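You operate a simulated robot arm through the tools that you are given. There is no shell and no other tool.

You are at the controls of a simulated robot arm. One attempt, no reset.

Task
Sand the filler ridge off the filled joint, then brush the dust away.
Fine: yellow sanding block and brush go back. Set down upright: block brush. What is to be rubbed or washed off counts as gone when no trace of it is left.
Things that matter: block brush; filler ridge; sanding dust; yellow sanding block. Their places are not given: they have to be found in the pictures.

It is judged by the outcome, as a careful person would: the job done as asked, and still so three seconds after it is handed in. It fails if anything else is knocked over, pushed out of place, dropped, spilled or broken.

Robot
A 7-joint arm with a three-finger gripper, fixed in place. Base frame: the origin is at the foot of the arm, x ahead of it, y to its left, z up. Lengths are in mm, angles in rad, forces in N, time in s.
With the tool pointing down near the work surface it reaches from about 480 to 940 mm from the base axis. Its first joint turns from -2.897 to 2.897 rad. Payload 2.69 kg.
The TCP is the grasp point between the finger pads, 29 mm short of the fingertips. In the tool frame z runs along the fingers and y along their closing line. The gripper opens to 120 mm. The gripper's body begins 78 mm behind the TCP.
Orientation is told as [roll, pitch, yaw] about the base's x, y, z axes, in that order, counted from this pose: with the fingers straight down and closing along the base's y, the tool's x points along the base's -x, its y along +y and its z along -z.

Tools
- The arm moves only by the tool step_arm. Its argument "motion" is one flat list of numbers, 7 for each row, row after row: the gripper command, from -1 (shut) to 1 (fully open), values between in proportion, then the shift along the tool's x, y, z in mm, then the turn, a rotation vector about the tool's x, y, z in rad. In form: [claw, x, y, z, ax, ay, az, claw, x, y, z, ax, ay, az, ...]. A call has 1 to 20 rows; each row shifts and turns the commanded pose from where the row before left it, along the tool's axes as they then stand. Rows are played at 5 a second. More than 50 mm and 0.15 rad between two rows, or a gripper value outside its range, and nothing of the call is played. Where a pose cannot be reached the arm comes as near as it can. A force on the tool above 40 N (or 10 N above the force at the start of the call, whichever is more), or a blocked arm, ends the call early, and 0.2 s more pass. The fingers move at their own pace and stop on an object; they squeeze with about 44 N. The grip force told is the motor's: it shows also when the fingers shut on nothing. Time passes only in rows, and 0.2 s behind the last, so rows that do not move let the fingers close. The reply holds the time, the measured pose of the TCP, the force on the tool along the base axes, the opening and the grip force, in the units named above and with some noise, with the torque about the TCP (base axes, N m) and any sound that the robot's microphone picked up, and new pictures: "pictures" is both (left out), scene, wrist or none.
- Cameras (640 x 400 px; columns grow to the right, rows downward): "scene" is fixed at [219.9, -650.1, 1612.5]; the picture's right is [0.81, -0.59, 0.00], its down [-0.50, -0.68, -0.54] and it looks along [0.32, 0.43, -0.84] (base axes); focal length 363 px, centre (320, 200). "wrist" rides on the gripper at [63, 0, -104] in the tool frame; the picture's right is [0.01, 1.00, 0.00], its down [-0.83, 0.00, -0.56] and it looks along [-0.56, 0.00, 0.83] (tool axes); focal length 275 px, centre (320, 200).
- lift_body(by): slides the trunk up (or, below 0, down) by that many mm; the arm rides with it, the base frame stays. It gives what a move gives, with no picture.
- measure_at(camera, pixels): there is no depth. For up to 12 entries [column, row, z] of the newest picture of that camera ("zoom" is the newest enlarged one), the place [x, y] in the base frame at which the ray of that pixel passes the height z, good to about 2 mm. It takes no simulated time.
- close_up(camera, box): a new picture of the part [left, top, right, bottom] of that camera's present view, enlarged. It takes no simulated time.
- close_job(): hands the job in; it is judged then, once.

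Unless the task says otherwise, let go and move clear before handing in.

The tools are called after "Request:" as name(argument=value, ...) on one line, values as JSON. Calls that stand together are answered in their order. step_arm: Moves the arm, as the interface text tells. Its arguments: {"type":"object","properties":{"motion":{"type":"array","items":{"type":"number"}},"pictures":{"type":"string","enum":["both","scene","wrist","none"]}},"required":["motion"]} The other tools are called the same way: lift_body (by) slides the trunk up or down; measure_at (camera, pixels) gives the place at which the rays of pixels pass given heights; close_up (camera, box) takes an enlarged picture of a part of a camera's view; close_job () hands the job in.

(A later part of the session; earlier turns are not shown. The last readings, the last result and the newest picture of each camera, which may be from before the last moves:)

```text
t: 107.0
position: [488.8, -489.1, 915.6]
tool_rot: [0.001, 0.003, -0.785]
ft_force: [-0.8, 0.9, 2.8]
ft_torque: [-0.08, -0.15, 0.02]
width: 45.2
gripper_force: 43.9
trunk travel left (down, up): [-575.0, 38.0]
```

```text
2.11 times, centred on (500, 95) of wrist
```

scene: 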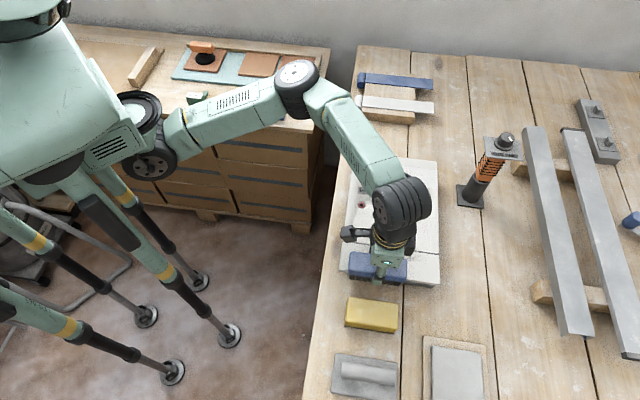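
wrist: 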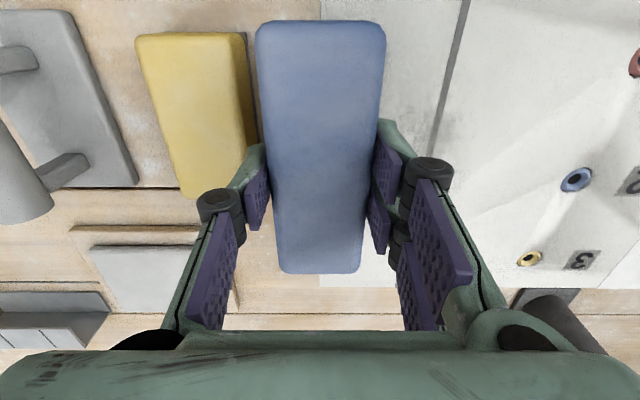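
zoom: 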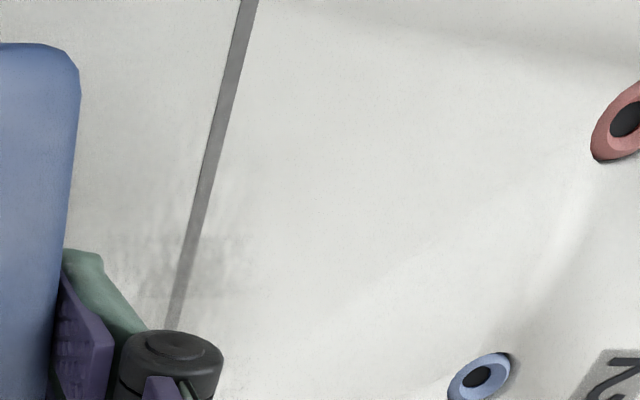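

Very effective: the joint line is now clear and only a faint patch remains near zoom (200,260). I'll lift, return to v≈115 on the +u lane (u≈745), and sweep again.

Request:
step_arm(motion=[-1, 0, 0, -20, 0, 0, 0, -1, -18, 39, 0, 0, 0, 0, -1, -18, 39, 0, 0, 0, 0, -1, -18, 39, 0, 0, 0, 0, -1, 0, 0, 15, 0, 0, 0, -1, 0, 0, 5.2, 0, 0, 0, -1, 0, -11.5, 0, 0, 0, 0, -1, 0, -11.5, 0, 0, 0, 0, -1, 0, -11.5, 0, 0, 0, 0, -1, 0, -11.5, 0, 0, 0, 0, -1, 0, -11.5, 0, 0, 0, 0, -1, 0, -11.5, 0, 0, 0, 0, -1, 0, -11.5, 0, 0, 0, 0, -1, 0, -11.5, 0, 0, 0, 0, -1, 0, -11.5, 0, 0, 0, 0, -1, 0, -11.5, 0, 0, 0, 0], pictures="wrist")

Request:
close_up(camera="wrist", box=[360, 0, 640, 190])

```text
t: 110.4
position: [528.3, -525.0, 914.3]
tool_rot: [0.0, 0.0, -0.785]
ft_force: [2.2, 1.9, 9.6]
ft_torque: [0.32, -0.02, -0.06]
width: 45.4
gripper_force: 44.0
trunk travel left (down, up): [-575.0, 38.0]
```

wrist: 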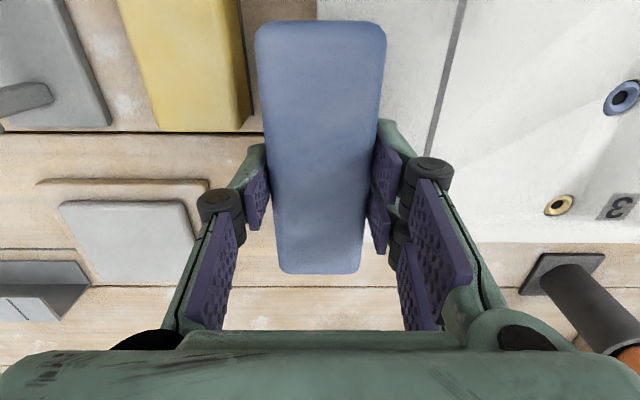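

```text
2.11 times, centred on (500, 95) of wrist
```

zoom: 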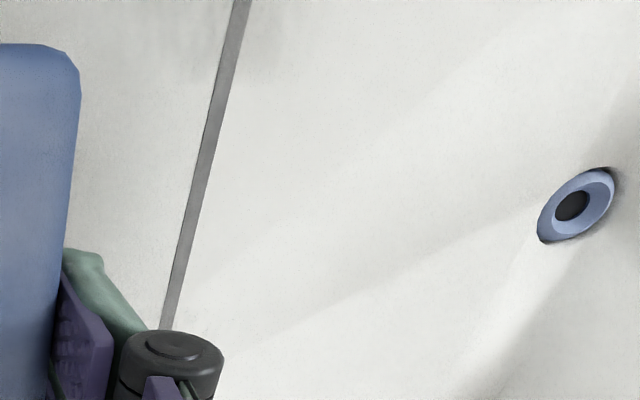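

Almost clean, with a faint trace remaining near zoom (200,60). I'll sweep the middle lane (u≈700) once more, then the −u lane (u≈665).

Request:
step_arm(motion=[-1, 0, 0, -20, 0, 0, 0, -1, 15, 39, 0, 0, 0, 0, -1, 15, 39, 0, 0, 0, 0, -1, 15, 39, 0, 0, 0, 0, -1, 0, 0, 15, 0, 0, 0, -1, 0, 0, 5, 0, 0, 0, -1, 0, -11.5, 0, 0, 0, 0, -1, 0, -11.5, 0, 0, 0, 0, -1, 0, -11.5, 0, 0, 0, 0, -1, 0, -11.5, 0, 0, 0, 0, -1, 0, -11.5, 0, 0, 0, 0, -1, 0, -11.5, 0, 0, 0, 0, -1, 0, -11.5, 0, 0, 0, 0, -1, 0, -11.5, 0, 0, 0, 0, -1, 0, -11.5, 0, 0, 0, 0, -1, 0, -11.5, 0, 0, 0, 0], pictures="none")

Request:
step_arm(motion=[-1, 0, 0, -20, 0, 0, 0, -1, 11.5, 39, 0, 0, 0, 0, -1, 11.5, 39, 0, 0, 0, 0, -1, 12, 39, 0, 0, 0, 0, -1, 0, 0, 15, 0, 0, 0, -1, 0, 0, 5, 0, 0, 0, -1, 0, -11.5, 0, 0, 0, 0, -1, 0, -11.5, 0, 0, 0, 0, -1, 0, -11.5, 0, 0, 0, 0, -1, 0, -11.5, 0, 0, 0, 0, -1, 0, -11.5, 0, 0, 0, 0, -1, 0, -11.5, 0, 0, 0, 0, -1, 0, -11.5, 0, 0, 0, 0, -1, 0, -11.5, 0, 0, 0, 0, -1, 0, -11.5, 0, 0, 0, 0, -1, 0, -11.5, 0, 0, 0, 0], pictures="wrist")

Request:
close_up(camera="wrist", box=[360, 0, 640, 190])

```text
t: 113.8
position: [499.2, -492.9, 914.7]
tool_rot: [0.0, 0.002, -0.785]
ft_force: [0.1, 0.3, 0.0]
ft_torque: [-0.04, -0.06, -0.05]
width: 45.2
gripper_force: 44.0
trunk travel left (down, up): [-575.0, 38.0]
```

```text
t: 117.2
position: [474.2, -465.3, 915.1]
tool_rot: [0.001, 0.0, -0.784]
ft_force: [4.2, 3.0, 15.7]
ft_torque: [0.37, -0.12, -0.02]
width: 45.0
gripper_force: 44.1
trunk travel left (down, up): [-575.0, 38.0]
```

wrist: 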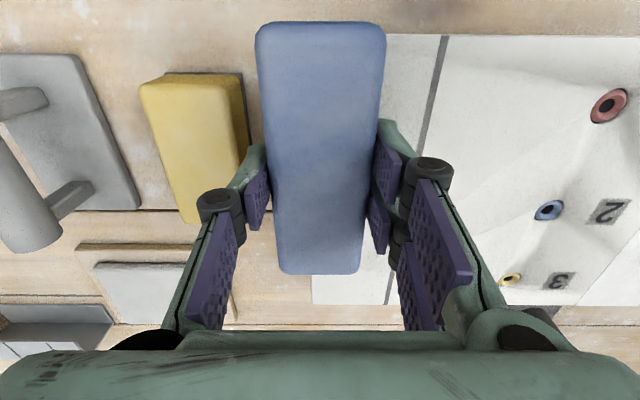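

```text
2.11 times, centred on (500, 95) of wrist
```

zoom: 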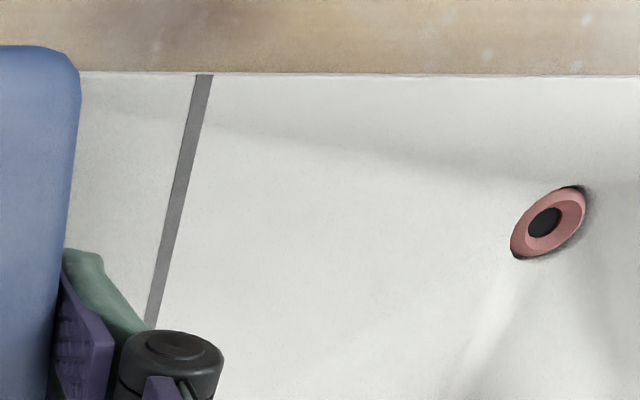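

This part now looks clean. I'll do two more thorough passes at u≈722 and u≈775 to cover the middle and the +u end.

Request:
step_arm(motion=[-1, 0, 0, -20, 0, 0, 0, -1, -19, 39, 0, 0, 0, 0, -1, -19, 39, 0, 0, 0, 0, -1, -19, 39, 0, 0, 0, 0, -1, 0, 0, 15, 0, 0, 0, -1, 0, 0, 5, 0, 0, 0, -1, 0, -11.5, 0, 0, 0, 0, -1, 0, -11.5, 0, 0, 0, 0, -1, 0, -11.5, 0, 0, 0, 0, -1, 0, -11.5, 0, 0, 0, 0, -1, 0, -11.5, 0, 0, 0, 0, -1, 0, -11.5, 0, 0, 0, 0, -1, 0, -11.5, 0, 0, 0, 0, -1, 0, -11.5, 0, 0, 0, 0, -1, 0, -11.5, 0, 0, 0, 0, -1, 0, -11.5, 0, 0, 0, 0], pictures="none")

Request:
step_arm(motion=[-1, 0, 0, -20, 0, 0, 0, -1, -17, 39, 0, 0, 0, 0, -1, -17, 39, 0, 0, 0, 0, -1, -17, 39, 0, 0, 0, 0, -1, 0, 0, 15, 0, 0, 0, -1, 0, 0, 5, 0, 0, 0, -1, 0, -11.5, 0, 0, 0, 0, -1, 0, -11.5, 0, 0, 0, 0, -1, 0, -11.5, 0, 0, 0, 0, -1, 0, -11.5, 0, 0, 0, 0, -1, 0, -11.5, 0, 0, 0, 0, -1, 0, -11.5, 0, 0, 0, 0, -1, 0, -11.5, 0, 0, 0, 0, -1, 0, -11.5, 0, 0, 0, 0, -1, 0, -11.5, 0, 0, 0, 0, -1, 0, -11.5, 0, 0, 0, 0], pictures="wrist")

Request:
close_up(camera="wrist", box=[360, 0, 640, 190])

```text
t: 120.6
position: [516.4, -505.0, 914.8]
tool_rot: [0.001, 0.002, -0.783]
ft_force: [2.0, 2.6, 8.3]
ft_torque: [-0.14, -0.38, 0.16]
width: 45.4
gripper_force: 44.1
trunk travel left (down, up): [-575.0, 38.0]
```

```text
t: 124.0
position: [553.5, -539.1, 915.0]
tool_rot: [0.0, 0.002, -0.784]
ft_force: [1.8, 1.5, 8.5]
ft_torque: [-0.09, -0.25, 0.09]
width: 45.0
gripper_force: 44.4
trunk travel left (down, up): [-575.0, 38.0]
```

wrist: 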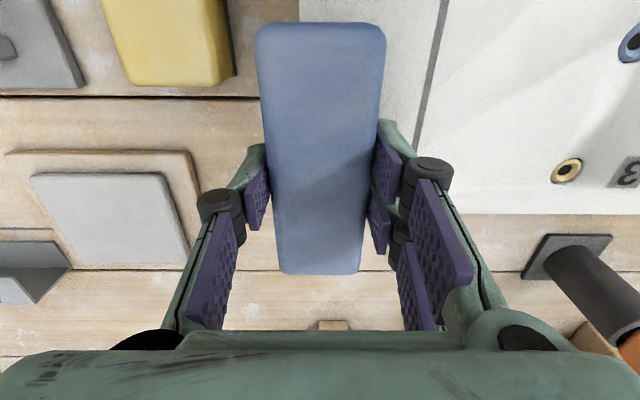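

```text
2.11 times, centred on (500, 95) of wrist
```

zoom: 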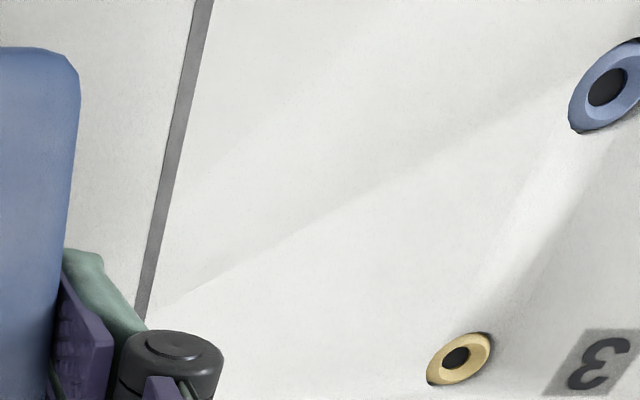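

The joint area looks clean from here. I'll lift, carry the brush back above its home spot, and use the unobstructed scene view to inspect the board while I'm still holding the brush.

Request:
step_arm(motion=[-1, 0, 0, -15, 0, -0.002, 0, -1, 0, 0, -30, 0, 0, 0, -1, 8.1, 41, 0, 0, 0, 0, -1, 8.1, 41, 0, 0, 0, 0, -1, 8.1, 41, 0, 0, 0, 0, -1, 8.1, 41, 0, 0, 0, 0, -1, 8.1, 41, 0, 0, 0, 0, -1, 8.1, 41, 0, 0, 0, 0, -1, 8.1, 41, 0, 0, 0, 0, -1, 8.1, 41, 0, 0, 0, 0, -1, 8.1, 41, 0, 0, 0, 0, -1, 7.9, 40.4, 0, 0, 0, 0, -1, 0, 0, 0, 0, 0, 0], pictures="both")

Request:
close_up(camera="scene", box=[335, 220, 445, 290])

Request:
close_up(camera="scene", box=[330, 140, 450, 290])

Request:
close_up(camera="scene", box=[345, 145, 445, 185])

```text
t: 126.8
position: [787.3, -190.7, 959.3]
tool_rot: [0.0, 0.003, -0.786]
ft_force: [-1.4, 0.2, -1.4]
ft_torque: [0.01, 0.0, 0.05]
width: 45.1
gripper_force: 44.2
trunk travel left (down, up): [-575.0, 38.0]
```

scene: 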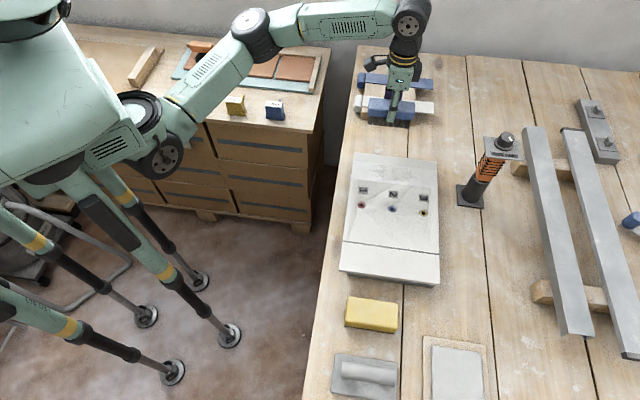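
wrist: 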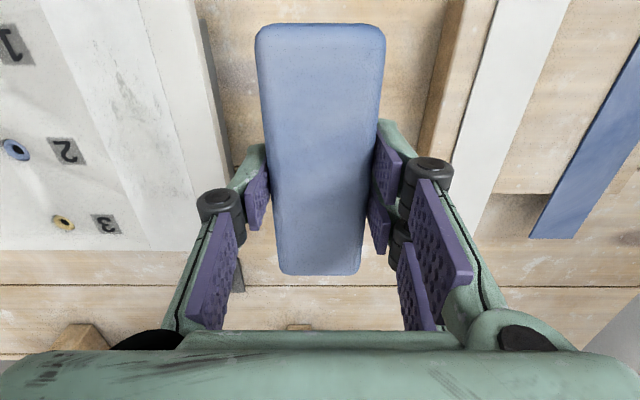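

```text
5.71 times, centred on (390, 255) of scene
```

zoom: 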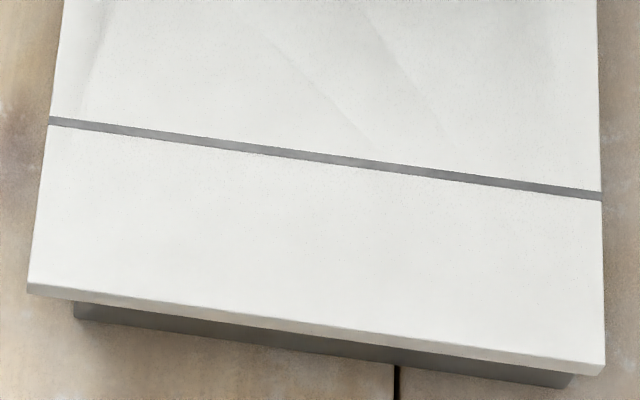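

```text
2.67 times, centred on (390, 215) of scene
```

zoom: 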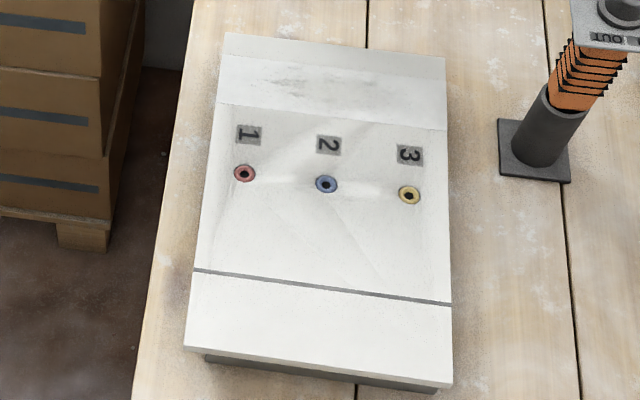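

```text
6.40 times, centred on (395, 165) of scene
```

zoom: 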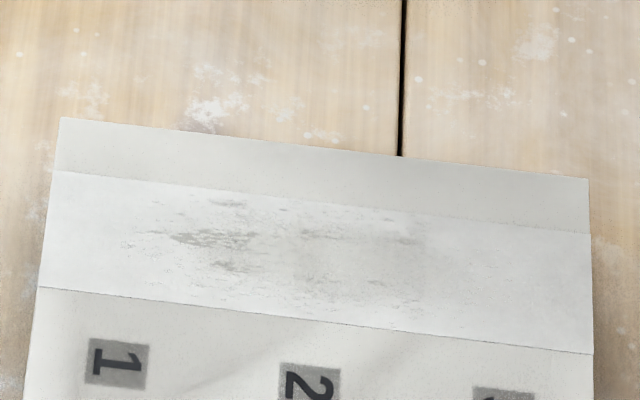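

The joint at v≈70 is spotless. However, the close-up shows a textured band with grey patches higher on the board (zoom (170–420, 200–270), v≈265–310), and I need to rule that out as filler. I'll set the brush down at home first so I can inspect it with open fingers.

Request:
step_arm(motion=[-1, 0, -1.5, 30, 0, 0, 0, -1, 0, 0, 30, 0, 0, 0, -1, 0, 0, 25, 0, 0, 0, -1, 0, 0, 10, 0, 0, 0, -1, 0, 0, 4, 0, 0, 0, -1, 0, 0, 0, 0, 0, 0], pictures="none")

Request:
step_arm(motion=[-1, 0, 0, 1, 0, 0, 0, -1, 0, 0, 0, 0, 0, 0], pictures="none")

Request:
step_arm(motion=[-1, 0, 0, 1, 0, 0, 0, -1, 0, 0, 0, 0, 0, 0], pictures="none")

```text
t: 128.2
position: [785.7, -194.2, 859.5]
tool_rot: [0.0, 0.002, -0.786]
ft_force: [0.0, -0.5, -0.8]
ft_torque: [-0.04, -0.04, 0.0]
width: 45.1
gripper_force: 43.8
trunk travel left (down, up): [-575.0, 38.0]
```

```text
t: 128.8
position: [784.8, -195.2, 858.6]
tool_rot: [0.002, 0.003, -0.785]
ft_force: [-0.7, 0.1, 0.1]
ft_torque: [0.0, -0.01, 0.0]
width: 45.2
gripper_force: 43.6
trunk travel left (down, up): [-575.0, 38.0]
```

```text
t: 129.4
position: [785.1, -194.3, 859.2]
tool_rot: [0.0, 0.002, -0.786]
ft_force: [0.0, -0.4, -1.0]
ft_torque: [0.01, 0.01, -0.01]
width: 45.0
gripper_force: 44.2
trunk travel left (down, up): [-575.0, 38.0]
```

Request:
step_arm(motion=[-1, 0.7, 2, 1, 0, 0, 0, -1, 0, 0, 0, 0, 0, 0], pictures="none")

Request:
step_arm(motion=[-1, 0, 0, 1, 0, 0, 0, -1, 0, 0, 0, 0, 0, 0], pictures="none")

```text
t: 130.0
position: [786.8, -193.7, 857.2]
tool_rot: [0.0, -0.001, -0.786]
ft_force: [-0.3, -0.9, 1.5]
ft_torque: [-0.01, 0.19, 0.07]
width: 45.5
gripper_force: 43.8
trunk travel left (down, up): [-575.0, 38.0]
```

```text
t: 130.6
position: [785.8, -192.9, 857.7]
tool_rot: [0.003, -0.002, -0.785]
ft_force: [0.4, -3.1, 10.1]
ft_torque: [0.14, 0.42, 0.13]
width: 45.4
gripper_force: 44.4
trunk travel left (down, up): [-575.0, 38.0]
```

The brush is resting at its original spot with about 10 N contact. I'll release, rise, and look at the upper band with open fingers.

Request:
step_arm(motion=[0.35, 0, 0, -0.7, 0, 0, 0, 0.35, 0, 0, 0, 0, 0, 0, 0.35, 0, 0, -10, 0, 0, 0, 0.35, 0, 0, -35, 0, 0, 0, 0.35, 0, 0, -40, 0, 0, 0, 0.35, 0, 0, -37, 0, 0, 0, 1, 0, -35, 0, 0, 0, 0, 1, 0, -35, 0, 0, 0, 0, 1, 0, -35, 0, 0, 0, 0, 1, 0, -34, 0, 0, 0, 0, 1, 0, 0, 0, 0, 0, 0], pictures="both")

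Request:
close_up(camera="wrist", box=[200, 0, 470, 180])

Request:
close_up(camera="scene", box=[340, 60, 460, 160])

```text
t: 133.0
position: [687.2, -289.8, 978.9]
tool_rot: [0.0, -0.001, -0.785]
ft_force: [-0.4, -0.4, 0.6]
ft_torque: [-0.02, -0.04, 0.01]
width: 119.9
gripper_force: 0.1
trunk travel left (down, up): [-575.0, 38.0]
```

scene: 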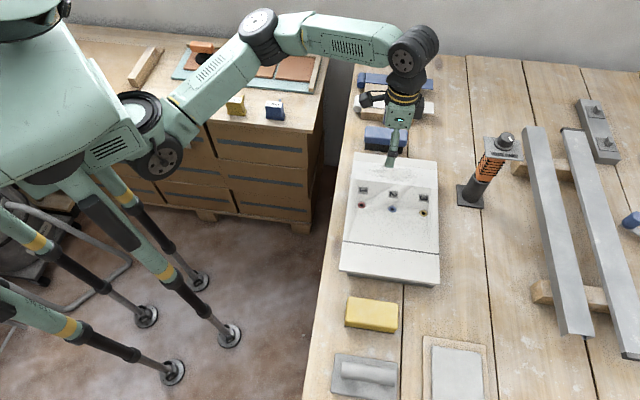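
wrist: 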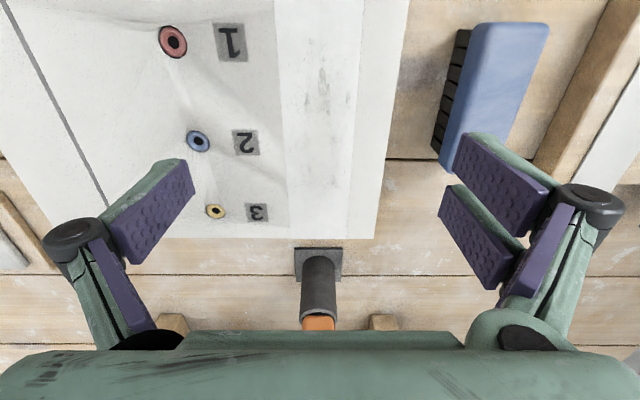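

```text
2.22 times, centred on (335, 90) of wrist
```

zoom: 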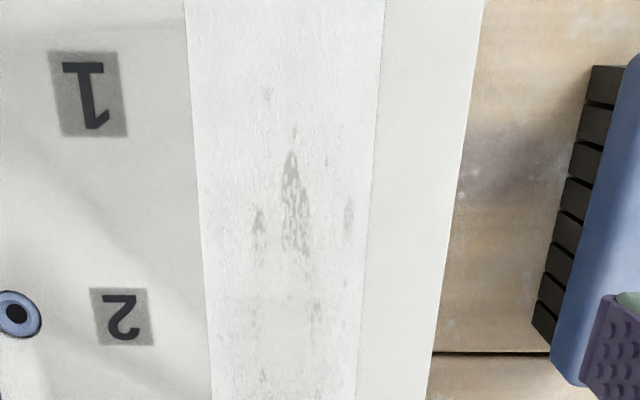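

```text
4.00 times, centred on (400, 110) of scene
```

zoom: 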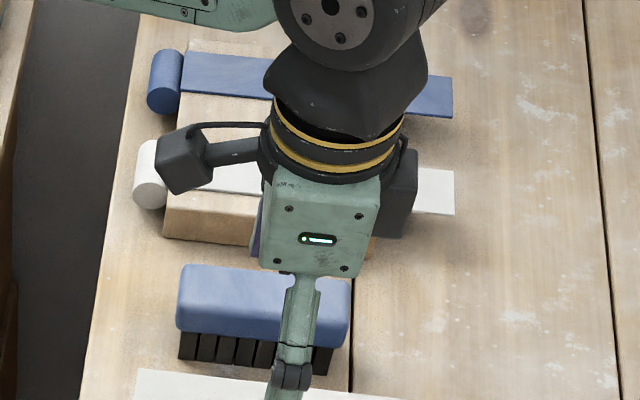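

The brush is home and upright. The upper band (v≈262–310) is a brighter white strip across the full width with grey patches, so it could be plain surface texture or real filler. I'll back off along −u and tilt the camera for an oblique look to judge whether it stands proud.

Request:
step_arm(motion=[1, 35, 2, 0, 0, 0, 0, 1, 35, 2, 0, 0, 0, 0, 1, 35, 2, 0, 0, 0, 0, 1, 0, 0, 0, 0, -0.13, 0, 1, 0, 0, 0, 0, -0.13, 0, 1, 0, 0, 0, 0, -0.13, 0, 1, 0, 0, 0, 0, -0.13, 0, 1, 0, 0, 0, 0, 0, 0], pictures="both")

Request:
close_up(camera="wrist", box=[200, 0, 470, 180])

```text
t: 134.8
position: [616.7, -211.8, 979.6]
tool_rot: [0.001, -0.522, -0.785]
ft_force: [0.5, 1.0, -0.4]
ft_torque: [-0.01, 0.01, 0.01]
width: 120.1
gripper_force: 0.0
trunk travel left (down, up): [-575.0, 38.0]
```

scene: 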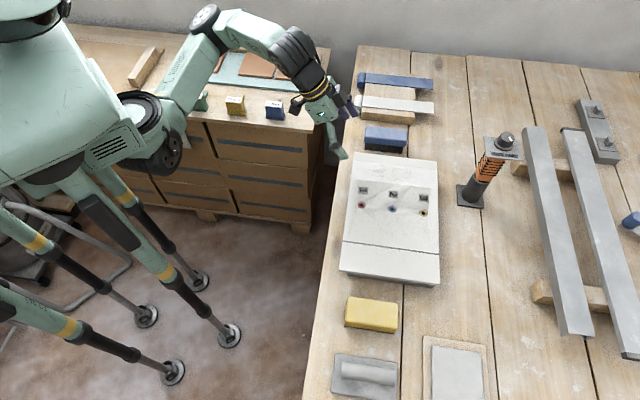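
wrist: 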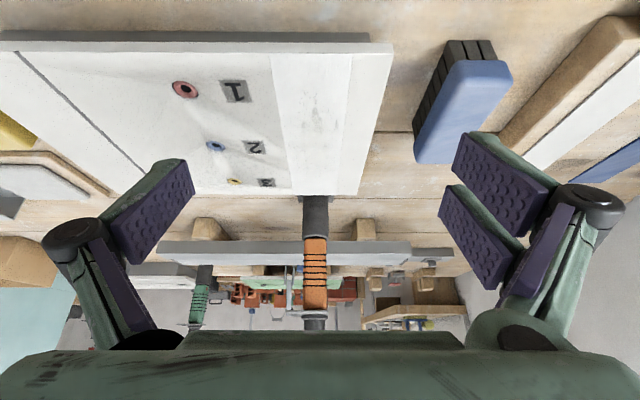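

```text
2.22 times, centred on (335, 90) of wrist
```

zoom: 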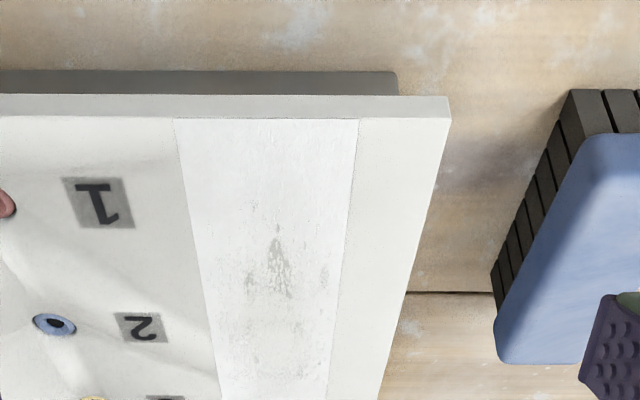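

Request:
close_up(camera="wrist", box=[260, 35, 380, 100])

Request:
close_up(camera="wrist", box=[270, 80, 370, 195])

Request:
close_up(camera="wrist", box=[0, 30, 200, 195])

Request:
close_up(camera="scene", box=[345, 145, 445, 185])

Request:
close_up(camera="scene", box=[335, 175, 445, 245])

```text
5.33 times, centred on (320, 68) of wrist
```

zoom: 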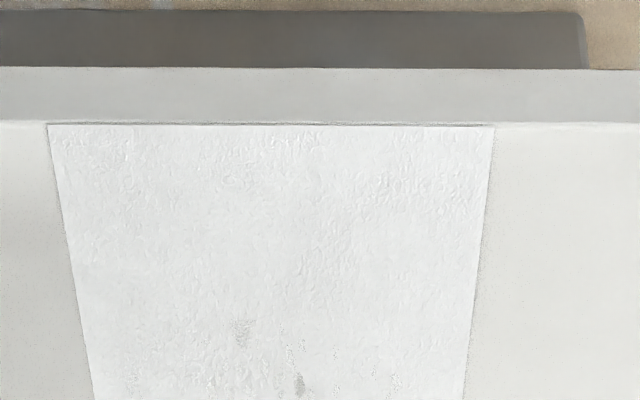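

```text
3.48 times, centred on (320, 138) of wrist
```

zoom: 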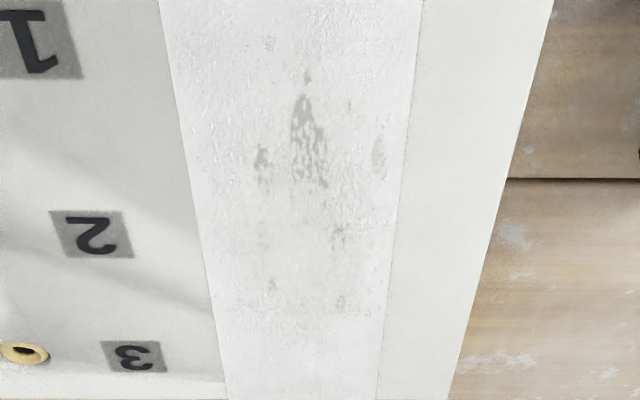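

```text
2.42 times, centred on (100, 112) of wrist
```

zoom: 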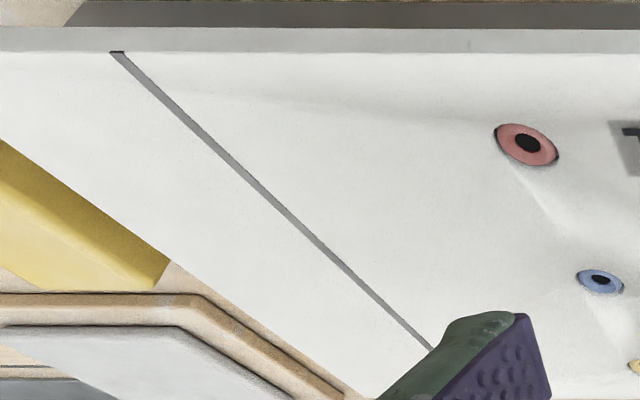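

```text
6.40 times, centred on (395, 165) of scene
```

zoom: 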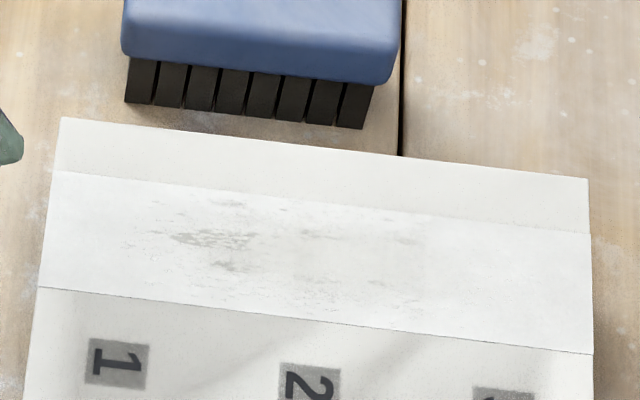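

```text
5.71 times, centred on (390, 210) of scene
```

zoom: 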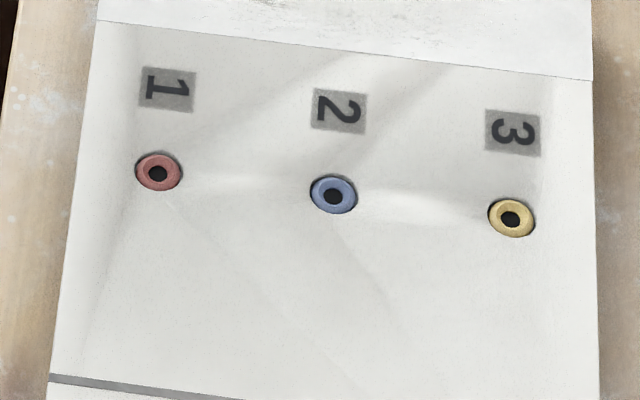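

Edge-on, the band's profile is nearly flush, but it has a bumpy filler-like texture with grey blotches tiled on it, like the earlier smear. This may be the real filled joint and its ridge, with the v≈70 smear being only dust. I'll measure the band and patch limits so I can sand it too.

Request:
measure_at(camera="scene", pixels=[[351.25, 178.75, 857], [353.1, 160.3, 857], [437.5, 188.9, 857], [437.2, 170.5, 857], [363.75, 172, 857], [412.2, 172.8, 857], [380.9, 165, 857], [407.5, 180.6, 857]])

Request:
close_up(camera="scene", box=[360, 155, 425, 190])

```text
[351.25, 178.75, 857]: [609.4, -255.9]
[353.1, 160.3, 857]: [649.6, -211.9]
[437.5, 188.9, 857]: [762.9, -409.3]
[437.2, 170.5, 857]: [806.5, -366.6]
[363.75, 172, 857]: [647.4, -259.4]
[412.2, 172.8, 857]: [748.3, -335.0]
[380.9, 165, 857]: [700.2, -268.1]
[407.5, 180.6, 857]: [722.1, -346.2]
```

```text
9.85 times, centred on (392, 172) of scene
```

zoom: 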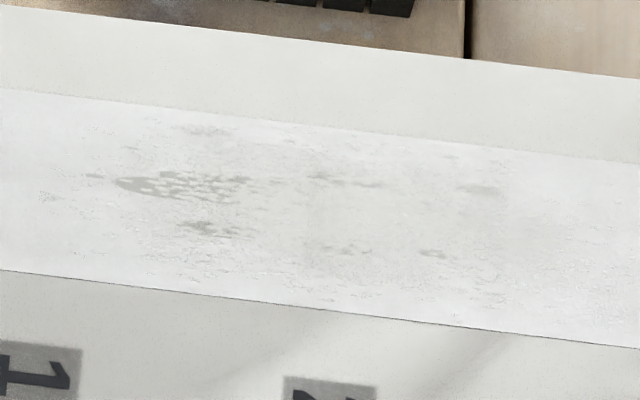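

The band spans v≈250–310 across the board, and its blotchy patch (u≈641–770) has the same footprint as the smear I brushed off. I'll sand this band as well and see if it changes. First I'll level the tool and return over the yellow block.

Request:
step_arm(motion=[1, 0, 0, 0, 0, 0.13, 0, 1, 0, 0, 0, 0, 0.13, 0, 1, 0, 0, 0, 0, 0.13, 0, 1, 0, 0, 0, 0, 0.13, 0, 1, -10.4, -36.5, 0, 0, 0, 0, 1, -10.4, -36.5, 0, 0, 0, 0, 1, -10.4, -36.5, 0, 0, 0, 0, 1, -10.4, -36.5, 0, 0, 0, 0, 1, -10.4, -36.5, 0, 0, 0, 0, 1, -10.4, -36.5, 0, 0, 0, 0, 0.35, -10.4, -36.5, 0, 0, 0, 0, 0.35, -10.4, -36.5, 0, 0, 0, 0, 0.35, -10.4, -36.5, 0, 0, 0, 0, 0.35, -10.4, -36.5, 0, 0, 0, 0, 0.35, 0, 0, 40, 0, 0, 0, 0.35, 0, 0, 0, 0, 0, 0], pictures="wrist")

```text
t: 138.2
position: [433.6, -544.5, 938.8]
tool_rot: [-0.002, 0.0, -0.786]
ft_force: [0.2, -0.6, -0.8]
ft_torque: [-0.01, 0.01, -0.01]
width: 80.8
gripper_force: 0.0
trunk travel left (down, up): [-575.0, 38.0]
```

wrist: 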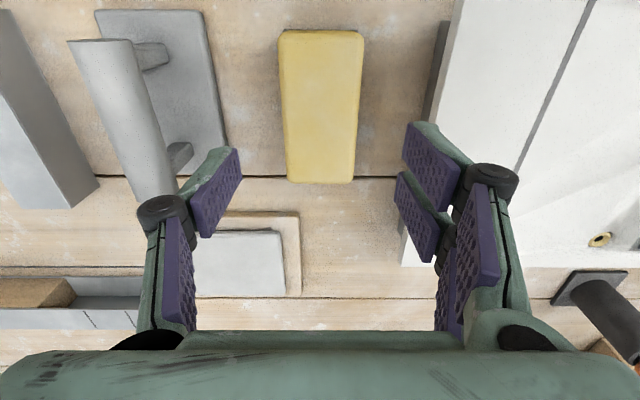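

The block is centred at columns 278–364. I'll descend, grip at z≈842, and lift.

Request:
step_arm(motion=[0.35, 2.5, 0, 30, 0, 0, 0, 0.35, 0, 0, 30, 0, 0, 0, 0.35, 0, 0, 25, 0, 0, 0, 0.35, 0, 0, 11.5, 0, 0, 0, 0.35, 0, 0, 0, 0, 0, 0, -1, 0, 0, 0, 0, 0, 0, -1, 0, 0, 0, 0, 0, 0, -1, 0, 0, 0, 0, 0, 0, -1, 0, 0, 0, 0, 0, 0], pictures="wrist")

```text
t: 140.2
position: [433.0, -542.3, 842.1]
tool_rot: [0.0, 0.003, -0.786]
ft_force: [-0.1, 0.1, -0.3]
ft_torque: [-0.07, 0.0, 0.03]
width: 55.1
gripper_force: 40.9
trunk travel left (down, up): [-575.0, 38.0]
```

wrist: 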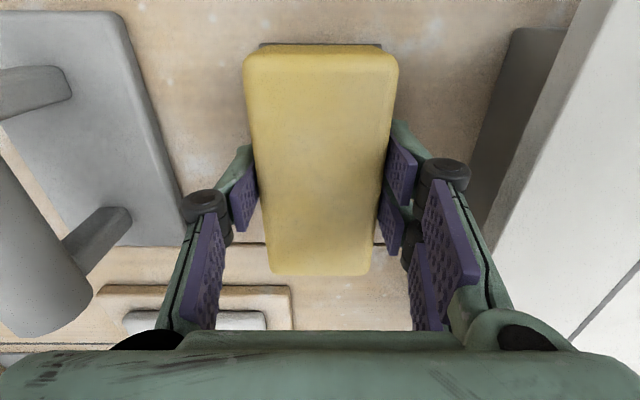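

Gripped. I'll lift 85 mm, carry it over the panel to the band centre (u≈718, v≈280), and come down to just above contact at z≈901.

Request:
step_arm(motion=[-1, 0, 0, -10, 0, 0, 0, -1, 0, 0, -35, 0, 0, 0, -1, 0, 0, -40, 0, 0, 0, -1, -2.84, 35.7, 0, 0, 0.002, 0, -1, -2.84, 35.7, 0, 0, 0, 0, -1, -2.84, 35.7, 0, 0, 0, 0, -1, -2.84, 35.7, 0, 0, 0, 0, -1, -2.84, 35.7, 0, 0, 0, 0, -1, -2.84, 35.7, 0, 0, 0, 0, -1, -2.84, 35.7, 0, 0, 0, 0, -1, -2.84, 35.7, 0, 0, 0, 0, -1, -2.84, 35.7, 0, 0, 0, 0, -1, -2.84, 36, 0, 0, 0, 0, -1, 0, 0, 15, 0, 0, 0, -1, 0, 0, 8, 0, 0, 0, -1, 0, 0, 0, 0, 0, 0], pictures="wrist")

```text
t: 143.6
position: [705.0, -307.3, 904.0]
tool_rot: [0.002, 0.004, -0.786]
ft_force: [-1.0, 0.0, -0.7]
ft_torque: [0.0, 0.01, 0.02]
width: 55.0
gripper_force: 43.9
trunk travel left (down, up): [-575.0, 38.0]
```

wrist: 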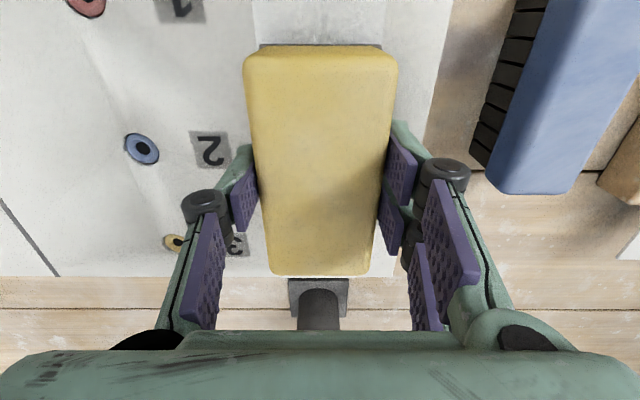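

Positioned over the band, and the pump stays about 90 mm clear beyond the +u edge. Stepping down to contact.

Request:
step_arm(motion=[-1, 0, 0, 2, 0, 0, 0, -1, 0, 0, 1, 0, 0, 0, -1, 0, 0, 0, 0, 0, 0], pictures="none")

Request:
step_arm(motion=[-1, 0, 0, 1, 0, 0, 0, -1, 0, 0, 0, 0, 0, 0], pictures="none")

Request:
step_arm(motion=[-1, 0, 0, 1, 0, 0, 0, -1, 0, 0, 0, 0, 0, 0], pictures="none")

```text
t: 144.4
position: [704.6, -308.6, 900.5]
tool_rot: [0.0, 0.003, -0.786]
ft_force: [-0.4, -0.3, -0.6]
ft_torque: [0.01, 0.01, 0.02]
width: 55.3
gripper_force: 43.7
trunk travel left (down, up): [-575.0, 38.0]
```

```text
t: 145.0
position: [706.0, -310.3, 899.0]
tool_rot: [0.001, 0.004, -0.785]
ft_force: [-0.7, 0.6, -1.7]
ft_torque: [0.03, -0.02, -0.06]
width: 55.5
gripper_force: 43.6
trunk travel left (down, up): [-575.0, 38.0]
```

```text
t: 145.6
position: [706.1, -309.3, 898.5]
tool_rot: [0.001, 0.002, -0.784]
ft_force: [1.0, 0.4, 4.7]
ft_torque: [-0.21, -0.12, 0.04]
width: 55.3
gripper_force: 44.1
trunk travel left (down, up): [-575.0, 38.0]
```

Contact at the same height as the rest of the board, at 4.7 N. I'll press to about 14 N and run a full stroke cycle over the band (±48 mm in u, ±6 mm in v).

Request:
step_arm(motion=[-1, -16, 2, 1.0, 0, -0.001, 0, -1, -16, 2, 0, 0, 0, 0, -1, -16, 2, 0, 0, 0, 0, -1, 16, -2, 0, 0, 0, 0, -1, 16, -2, 0, 0, 0, 0, -1, 16, -2, 0, 0, 0, 0, -1, 16, -2, 0, 0, 0, 0, -1, 16, -2, 0, 0, 0, 0, -1, 16, -2, 0, 0, 0, 0, -1, -16, 2, 0, 0, 0, 0, -1, -16, 2, 0, 0, 0, 0, -1, -16, 2, 0, 0, 0, 0, -1, -16, 2, 0, 0, 0, 0, -1, -16, 2, 0, 0, 0, 0, -1, -16, 2, 0, 0, 0, 0, -1, 16, -2, 0, 0, 0, 0, -1, 16, -2, 0, 0, 0, 0, -1, 16, -2, 0, 0, 0, 0, -1, 0, 0, 0, 0, 0, 0], pictures="wrist")

```text
t: 149.6
position: [703.3, -309.4, 898.0]
tool_rot: [0.001, 0.001, -0.785]
ft_force: [2.6, -2.1, 12.7]
ft_torque: [0.3, 0.15, -0.04]
width: 55.4
gripper_force: 43.9
trunk travel left (down, up): [-575.0, 38.0]
```

wrist: 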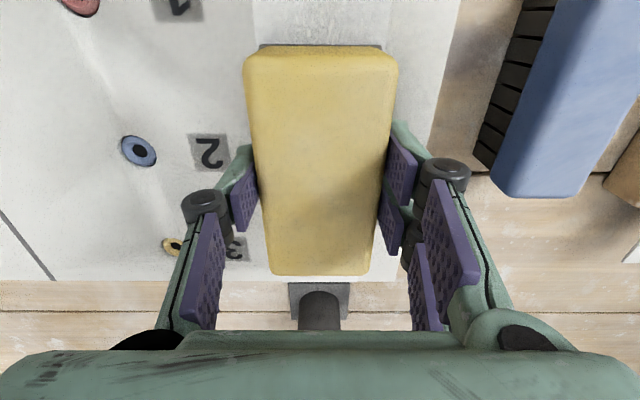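

Steady at 12.7 N and flat. I'll lift and shift to −v to see whether the band has changed.

Request:
step_arm(motion=[-1, 0, 0, -30, 0, 0, 0, -1, 0, 0, -40, 0, 0, 0, -1, -10, -40, -20, 0, 0, 0, -1, -10, -40, -20, 0, 0, 0, -1, -10, -40, -20, 0, 0, 0, -1, 0, -10, 0, 0, 0, 0, -1, 0, 0, 0, 0, 0, 0], pictures="both")

Request:
close_up(camera="wrist", box=[390, 0, 600, 160])

Request:
close_up(camera="scene", box=[345, 145, 445, 185])

```text
t: 151.2
position: [636.0, -421.2, 1029.1]
tool_rot: [-0.001, 0.004, -0.788]
ft_force: [-0.1, -0.1, -1.7]
ft_torque: [-0.04, 0.04, -0.01]
width: 55.4
gripper_force: 44.1
trunk travel left (down, up): [-575.0, 38.0]
```

scene: 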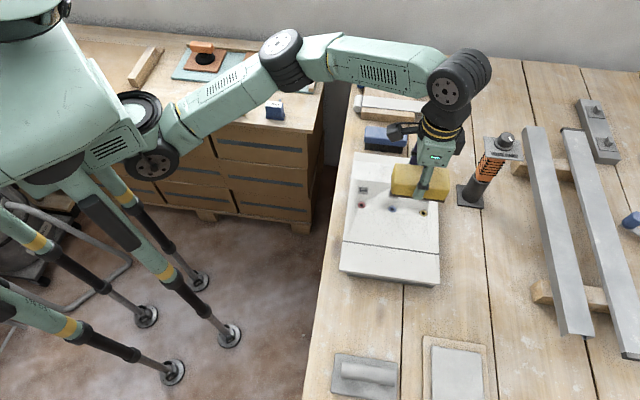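
wrist: 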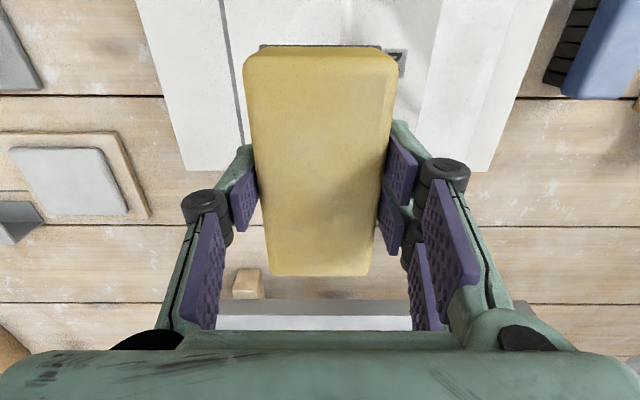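

```text
2.50 times, centred on (495, 80) of wrist
```

zoom: 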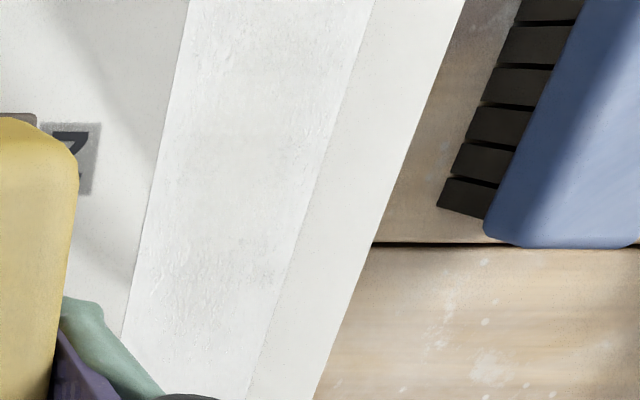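

```text
6.40 times, centred on (395, 165) of scene
```

zoom: 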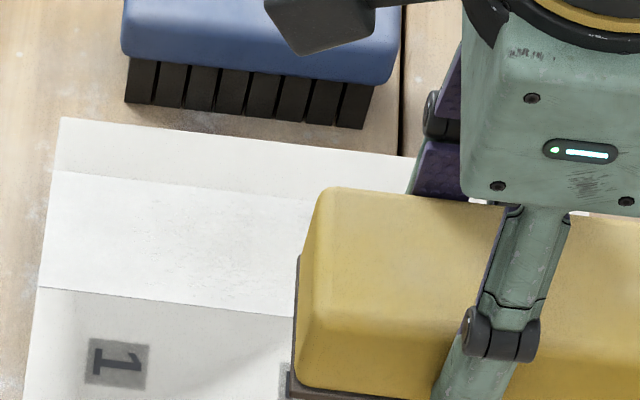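

The grey blotches are gone from the band after one cycle, so this was the filler ridge on the filled joint. I'll retrace back down and sand more, covering the whole band thoroughly so no trace is left.

Request:
step_arm(motion=[-1, 0, 10, 0, 0, 0, 0, -1, 10, 40, 20, 0, 0, 0, -1, 10, 40, 20, 0, 0, 0, -1, 10, 40, 20, 0, 0, 0, -1, 0, 0, 40, 0, 0, 0, -1, 0, 0, 24, 0, 0, 0, -1, 0, 0, 4, 0, 0, 0, -1, 0, 0, 2, 0, 0, 0, -1, 0, 0, 0, 0, 0, 0], pictures="none")

```text
t: 153.2
position: [703.6, -308.9, 898.6]
tool_rot: [0.002, -0.001, -0.783]
ft_force: [1.5, 0.1, 4.9]
ft_torque: [-0.04, -0.01, 0.01]
width: 55.4
gripper_force: 43.8
trunk travel left (down, up): [-575.0, 38.0]
```

Back in contact. I'll do two longer cycles, ±56 mm in u and ±8–10 mm in v.

Request:
step_arm(motion=[-1, -14, 2, 0.8, 0, 0, 0, -1, -14, 2, 0, 0, 0, 0, -1, -14, 2, 0, 0, 0, 0, -1, -14, 2, 0, 0, 0, 0, -1, 14, -2, 0, 0, 0, 0, -1, 14, -2, 0, 0, 0, 0, -1, 14, -2, 0, 0, 0, 0, -1, 14, -2, 0, 0, 0, 0, -1, 14, -2, 0, 0, 0, 0, -1, 14, -2, 0, 0, 0, 0, -1, 14, -2, 0, 0, 0, 0, -1, 14, -2, 0, 0, 0, 0, -1, -14, 2, 0, 0, 0, 0, -1, -14, 2, 0, 0, 0, 0, -1, -14, 2, 0, 0, 0, 0, -1, -14, 2, 0, 0, 0, 0, -1, 0, 0, 0, 0, 0, 0], pictures="none")

Request:
step_arm(motion=[-1, -14, -2.5, 0.3, 0, 0, 0, -1, -14, -2.5, 0, 0, 0, 0, -1, -14, -2.5, 0, 0, 0, 0, -1, -14, -2.5, 0, 0, 0, 0, -1, 14, 2.5, 0, 0, 0, 0, -1, 14, 2.5, 0, 0, 0, 0, -1, 14, 2.5, 0, 0, 0, 0, -1, 14, 2.5, 0, 0, 0, 0, -1, 14, 2.5, 0, 0, 0, 0, -1, 14, 2.5, 0, 0, 0, 0, -1, 14, 2.5, 0, 0, 0, 0, -1, 14, 2.5, 0, 0, 0, 0, -1, -14, -2.5, 0, 0, 0, 0, -1, -14, -2.5, 0, 0, 0, 0, -1, -14, -2.5, 0, 0, 0, 0, -1, -14, -2.5, 0, 0, 0, 0, -1, 0, 0, 0, 0, 0, 0], pictures="none")

```text
t: 156.8
position: [704.2, -307.9, 898.4]
tool_rot: [0.002, 0.001, -0.785]
ft_force: [-6.7, 2.8, 16.3]
ft_torque: [0.58, 0.63, 0.08]
width: 55.2
gripper_force: 44.3
trunk travel left (down, up): [-575.0, 38.0]
```

```text
t: 160.4
position: [703.3, -308.1, 898.6]
tool_rot: [0.002, 0.001, -0.785]
ft_force: [-4.4, 4.1, 18.4]
ft_torque: [0.36, 0.27, 0.04]
width: 55.3
gripper_force: 44.6
trunk travel left (down, up): [-575.0, 38.0]
```

The force held steady at 16–18 N. I'll take the block back home and set it down.

Request:
step_arm(motion=[-1, 0, 0, -20, 0, -0.001, 0, -1, 0, 0, -35, 0, 0, 0, -1, 2.65, -35.8, 0, 0, 0, 0, -1, 2.65, -35.8, 0, 0, 0, 0, -1, 2.65, -35.8, 0, 0, 0, 0, -1, 2.65, -35.8, 0, 0, 0, 0, -1, 2.65, -35.8, 0, 0, 0, 0, -1, 2.65, -35.8, 0, 0, 0, 0, -1, 2.65, -35.8, 0, 0, 0, 0, -1, 2.65, -35.8, 0, 0, 0, 0, -1, 2.65, -35.8, 0, 0, 0, 0, -1, 2.65, -35.8, 0, 0, 0, 0, -1, 0, 0, 40, 0, 0, 0, -1, 0, 0, 40, 0, 0, 0, -1, 0, 0, 20, 0, 0, 0, -1, 0, 0, 8, 0, 0, 0, -1, 0, 0, 0, 0, 0, 0], pictures="both")

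Request:
close_up(camera="scene", box=[345, 145, 445, 185])

```text
t: 164.0
position: [433.7, -544.8, 844.3]
tool_rot: [0.001, -0.001, -0.784]
ft_force: [-0.2, 0.0, -0.7]
ft_torque: [0.0, 0.0, -0.03]
width: 55.1
gripper_force: 44.2
trunk travel left (down, up): [-575.0, 38.0]
```

scene: 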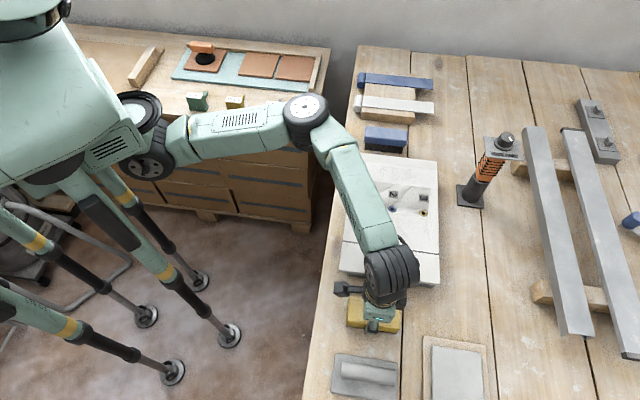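
wrist: 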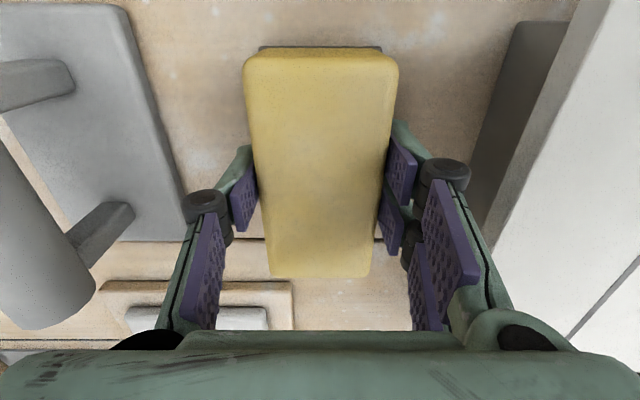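

```text
6.40 times, centred on (395, 165) of scene
```

zoom: 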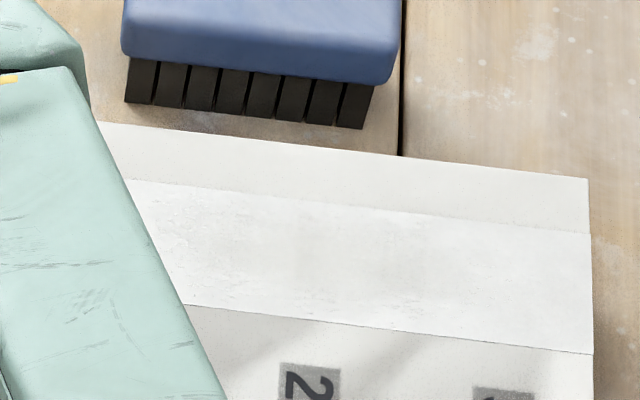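

The blotches are gone from the band; only a very faint haze, possibly fresh dust, remains for the brush. I'll nudge 2.4 mm in u and lower the block to contact.

Request:
step_arm(motion=[-1, 2.4, 0, 2, 0, 0, 0, -1, 0, 0, 1, 0, 0, 0, -1, 0, 0, 0, 0, 0, 0], pictures="none")

Request:
step_arm(motion=[-1, 0, 0, 1, 0, 0, 0, -1, 0, 0, 0, 0, 0, 0], pictures="none")

Request:
step_arm(motion=[-1, 0, 0, 1, 0, 0, 0, -1, 0, 0, 0, 0, 0, 0], pictures="none")

```text
t: 164.8
position: [432.5, -543.3, 840.9]
tool_rot: [0.001, 0.0, -0.785]
ft_force: [0.0, -0.1, -0.4]
ft_torque: [0.0, 0.01, -0.03]
width: 55.2
gripper_force: 44.2
trunk travel left (down, up): [-575.0, 38.0]
```

```text
t: 165.4
position: [432.3, -543.9, 841.2]
tool_rot: [0.0, -0.001, -0.784]
ft_force: [2.3, -1.4, 8.9]
ft_torque: [0.38, 0.14, -0.09]
width: 55.2
gripper_force: 43.7
trunk travel left (down, up): [-575.0, 38.0]
```

```text
t: 166.0
position: [432.7, -541.7, 840.3]
tool_rot: [-0.003, -0.003, -0.784]
ft_force: [3.6, -6.9, 19.5]
ft_torque: [0.65, 0.44, -0.01]
width: 55.2
gripper_force: 44.1
trunk travel left (down, up): [-575.0, 38.0]
```

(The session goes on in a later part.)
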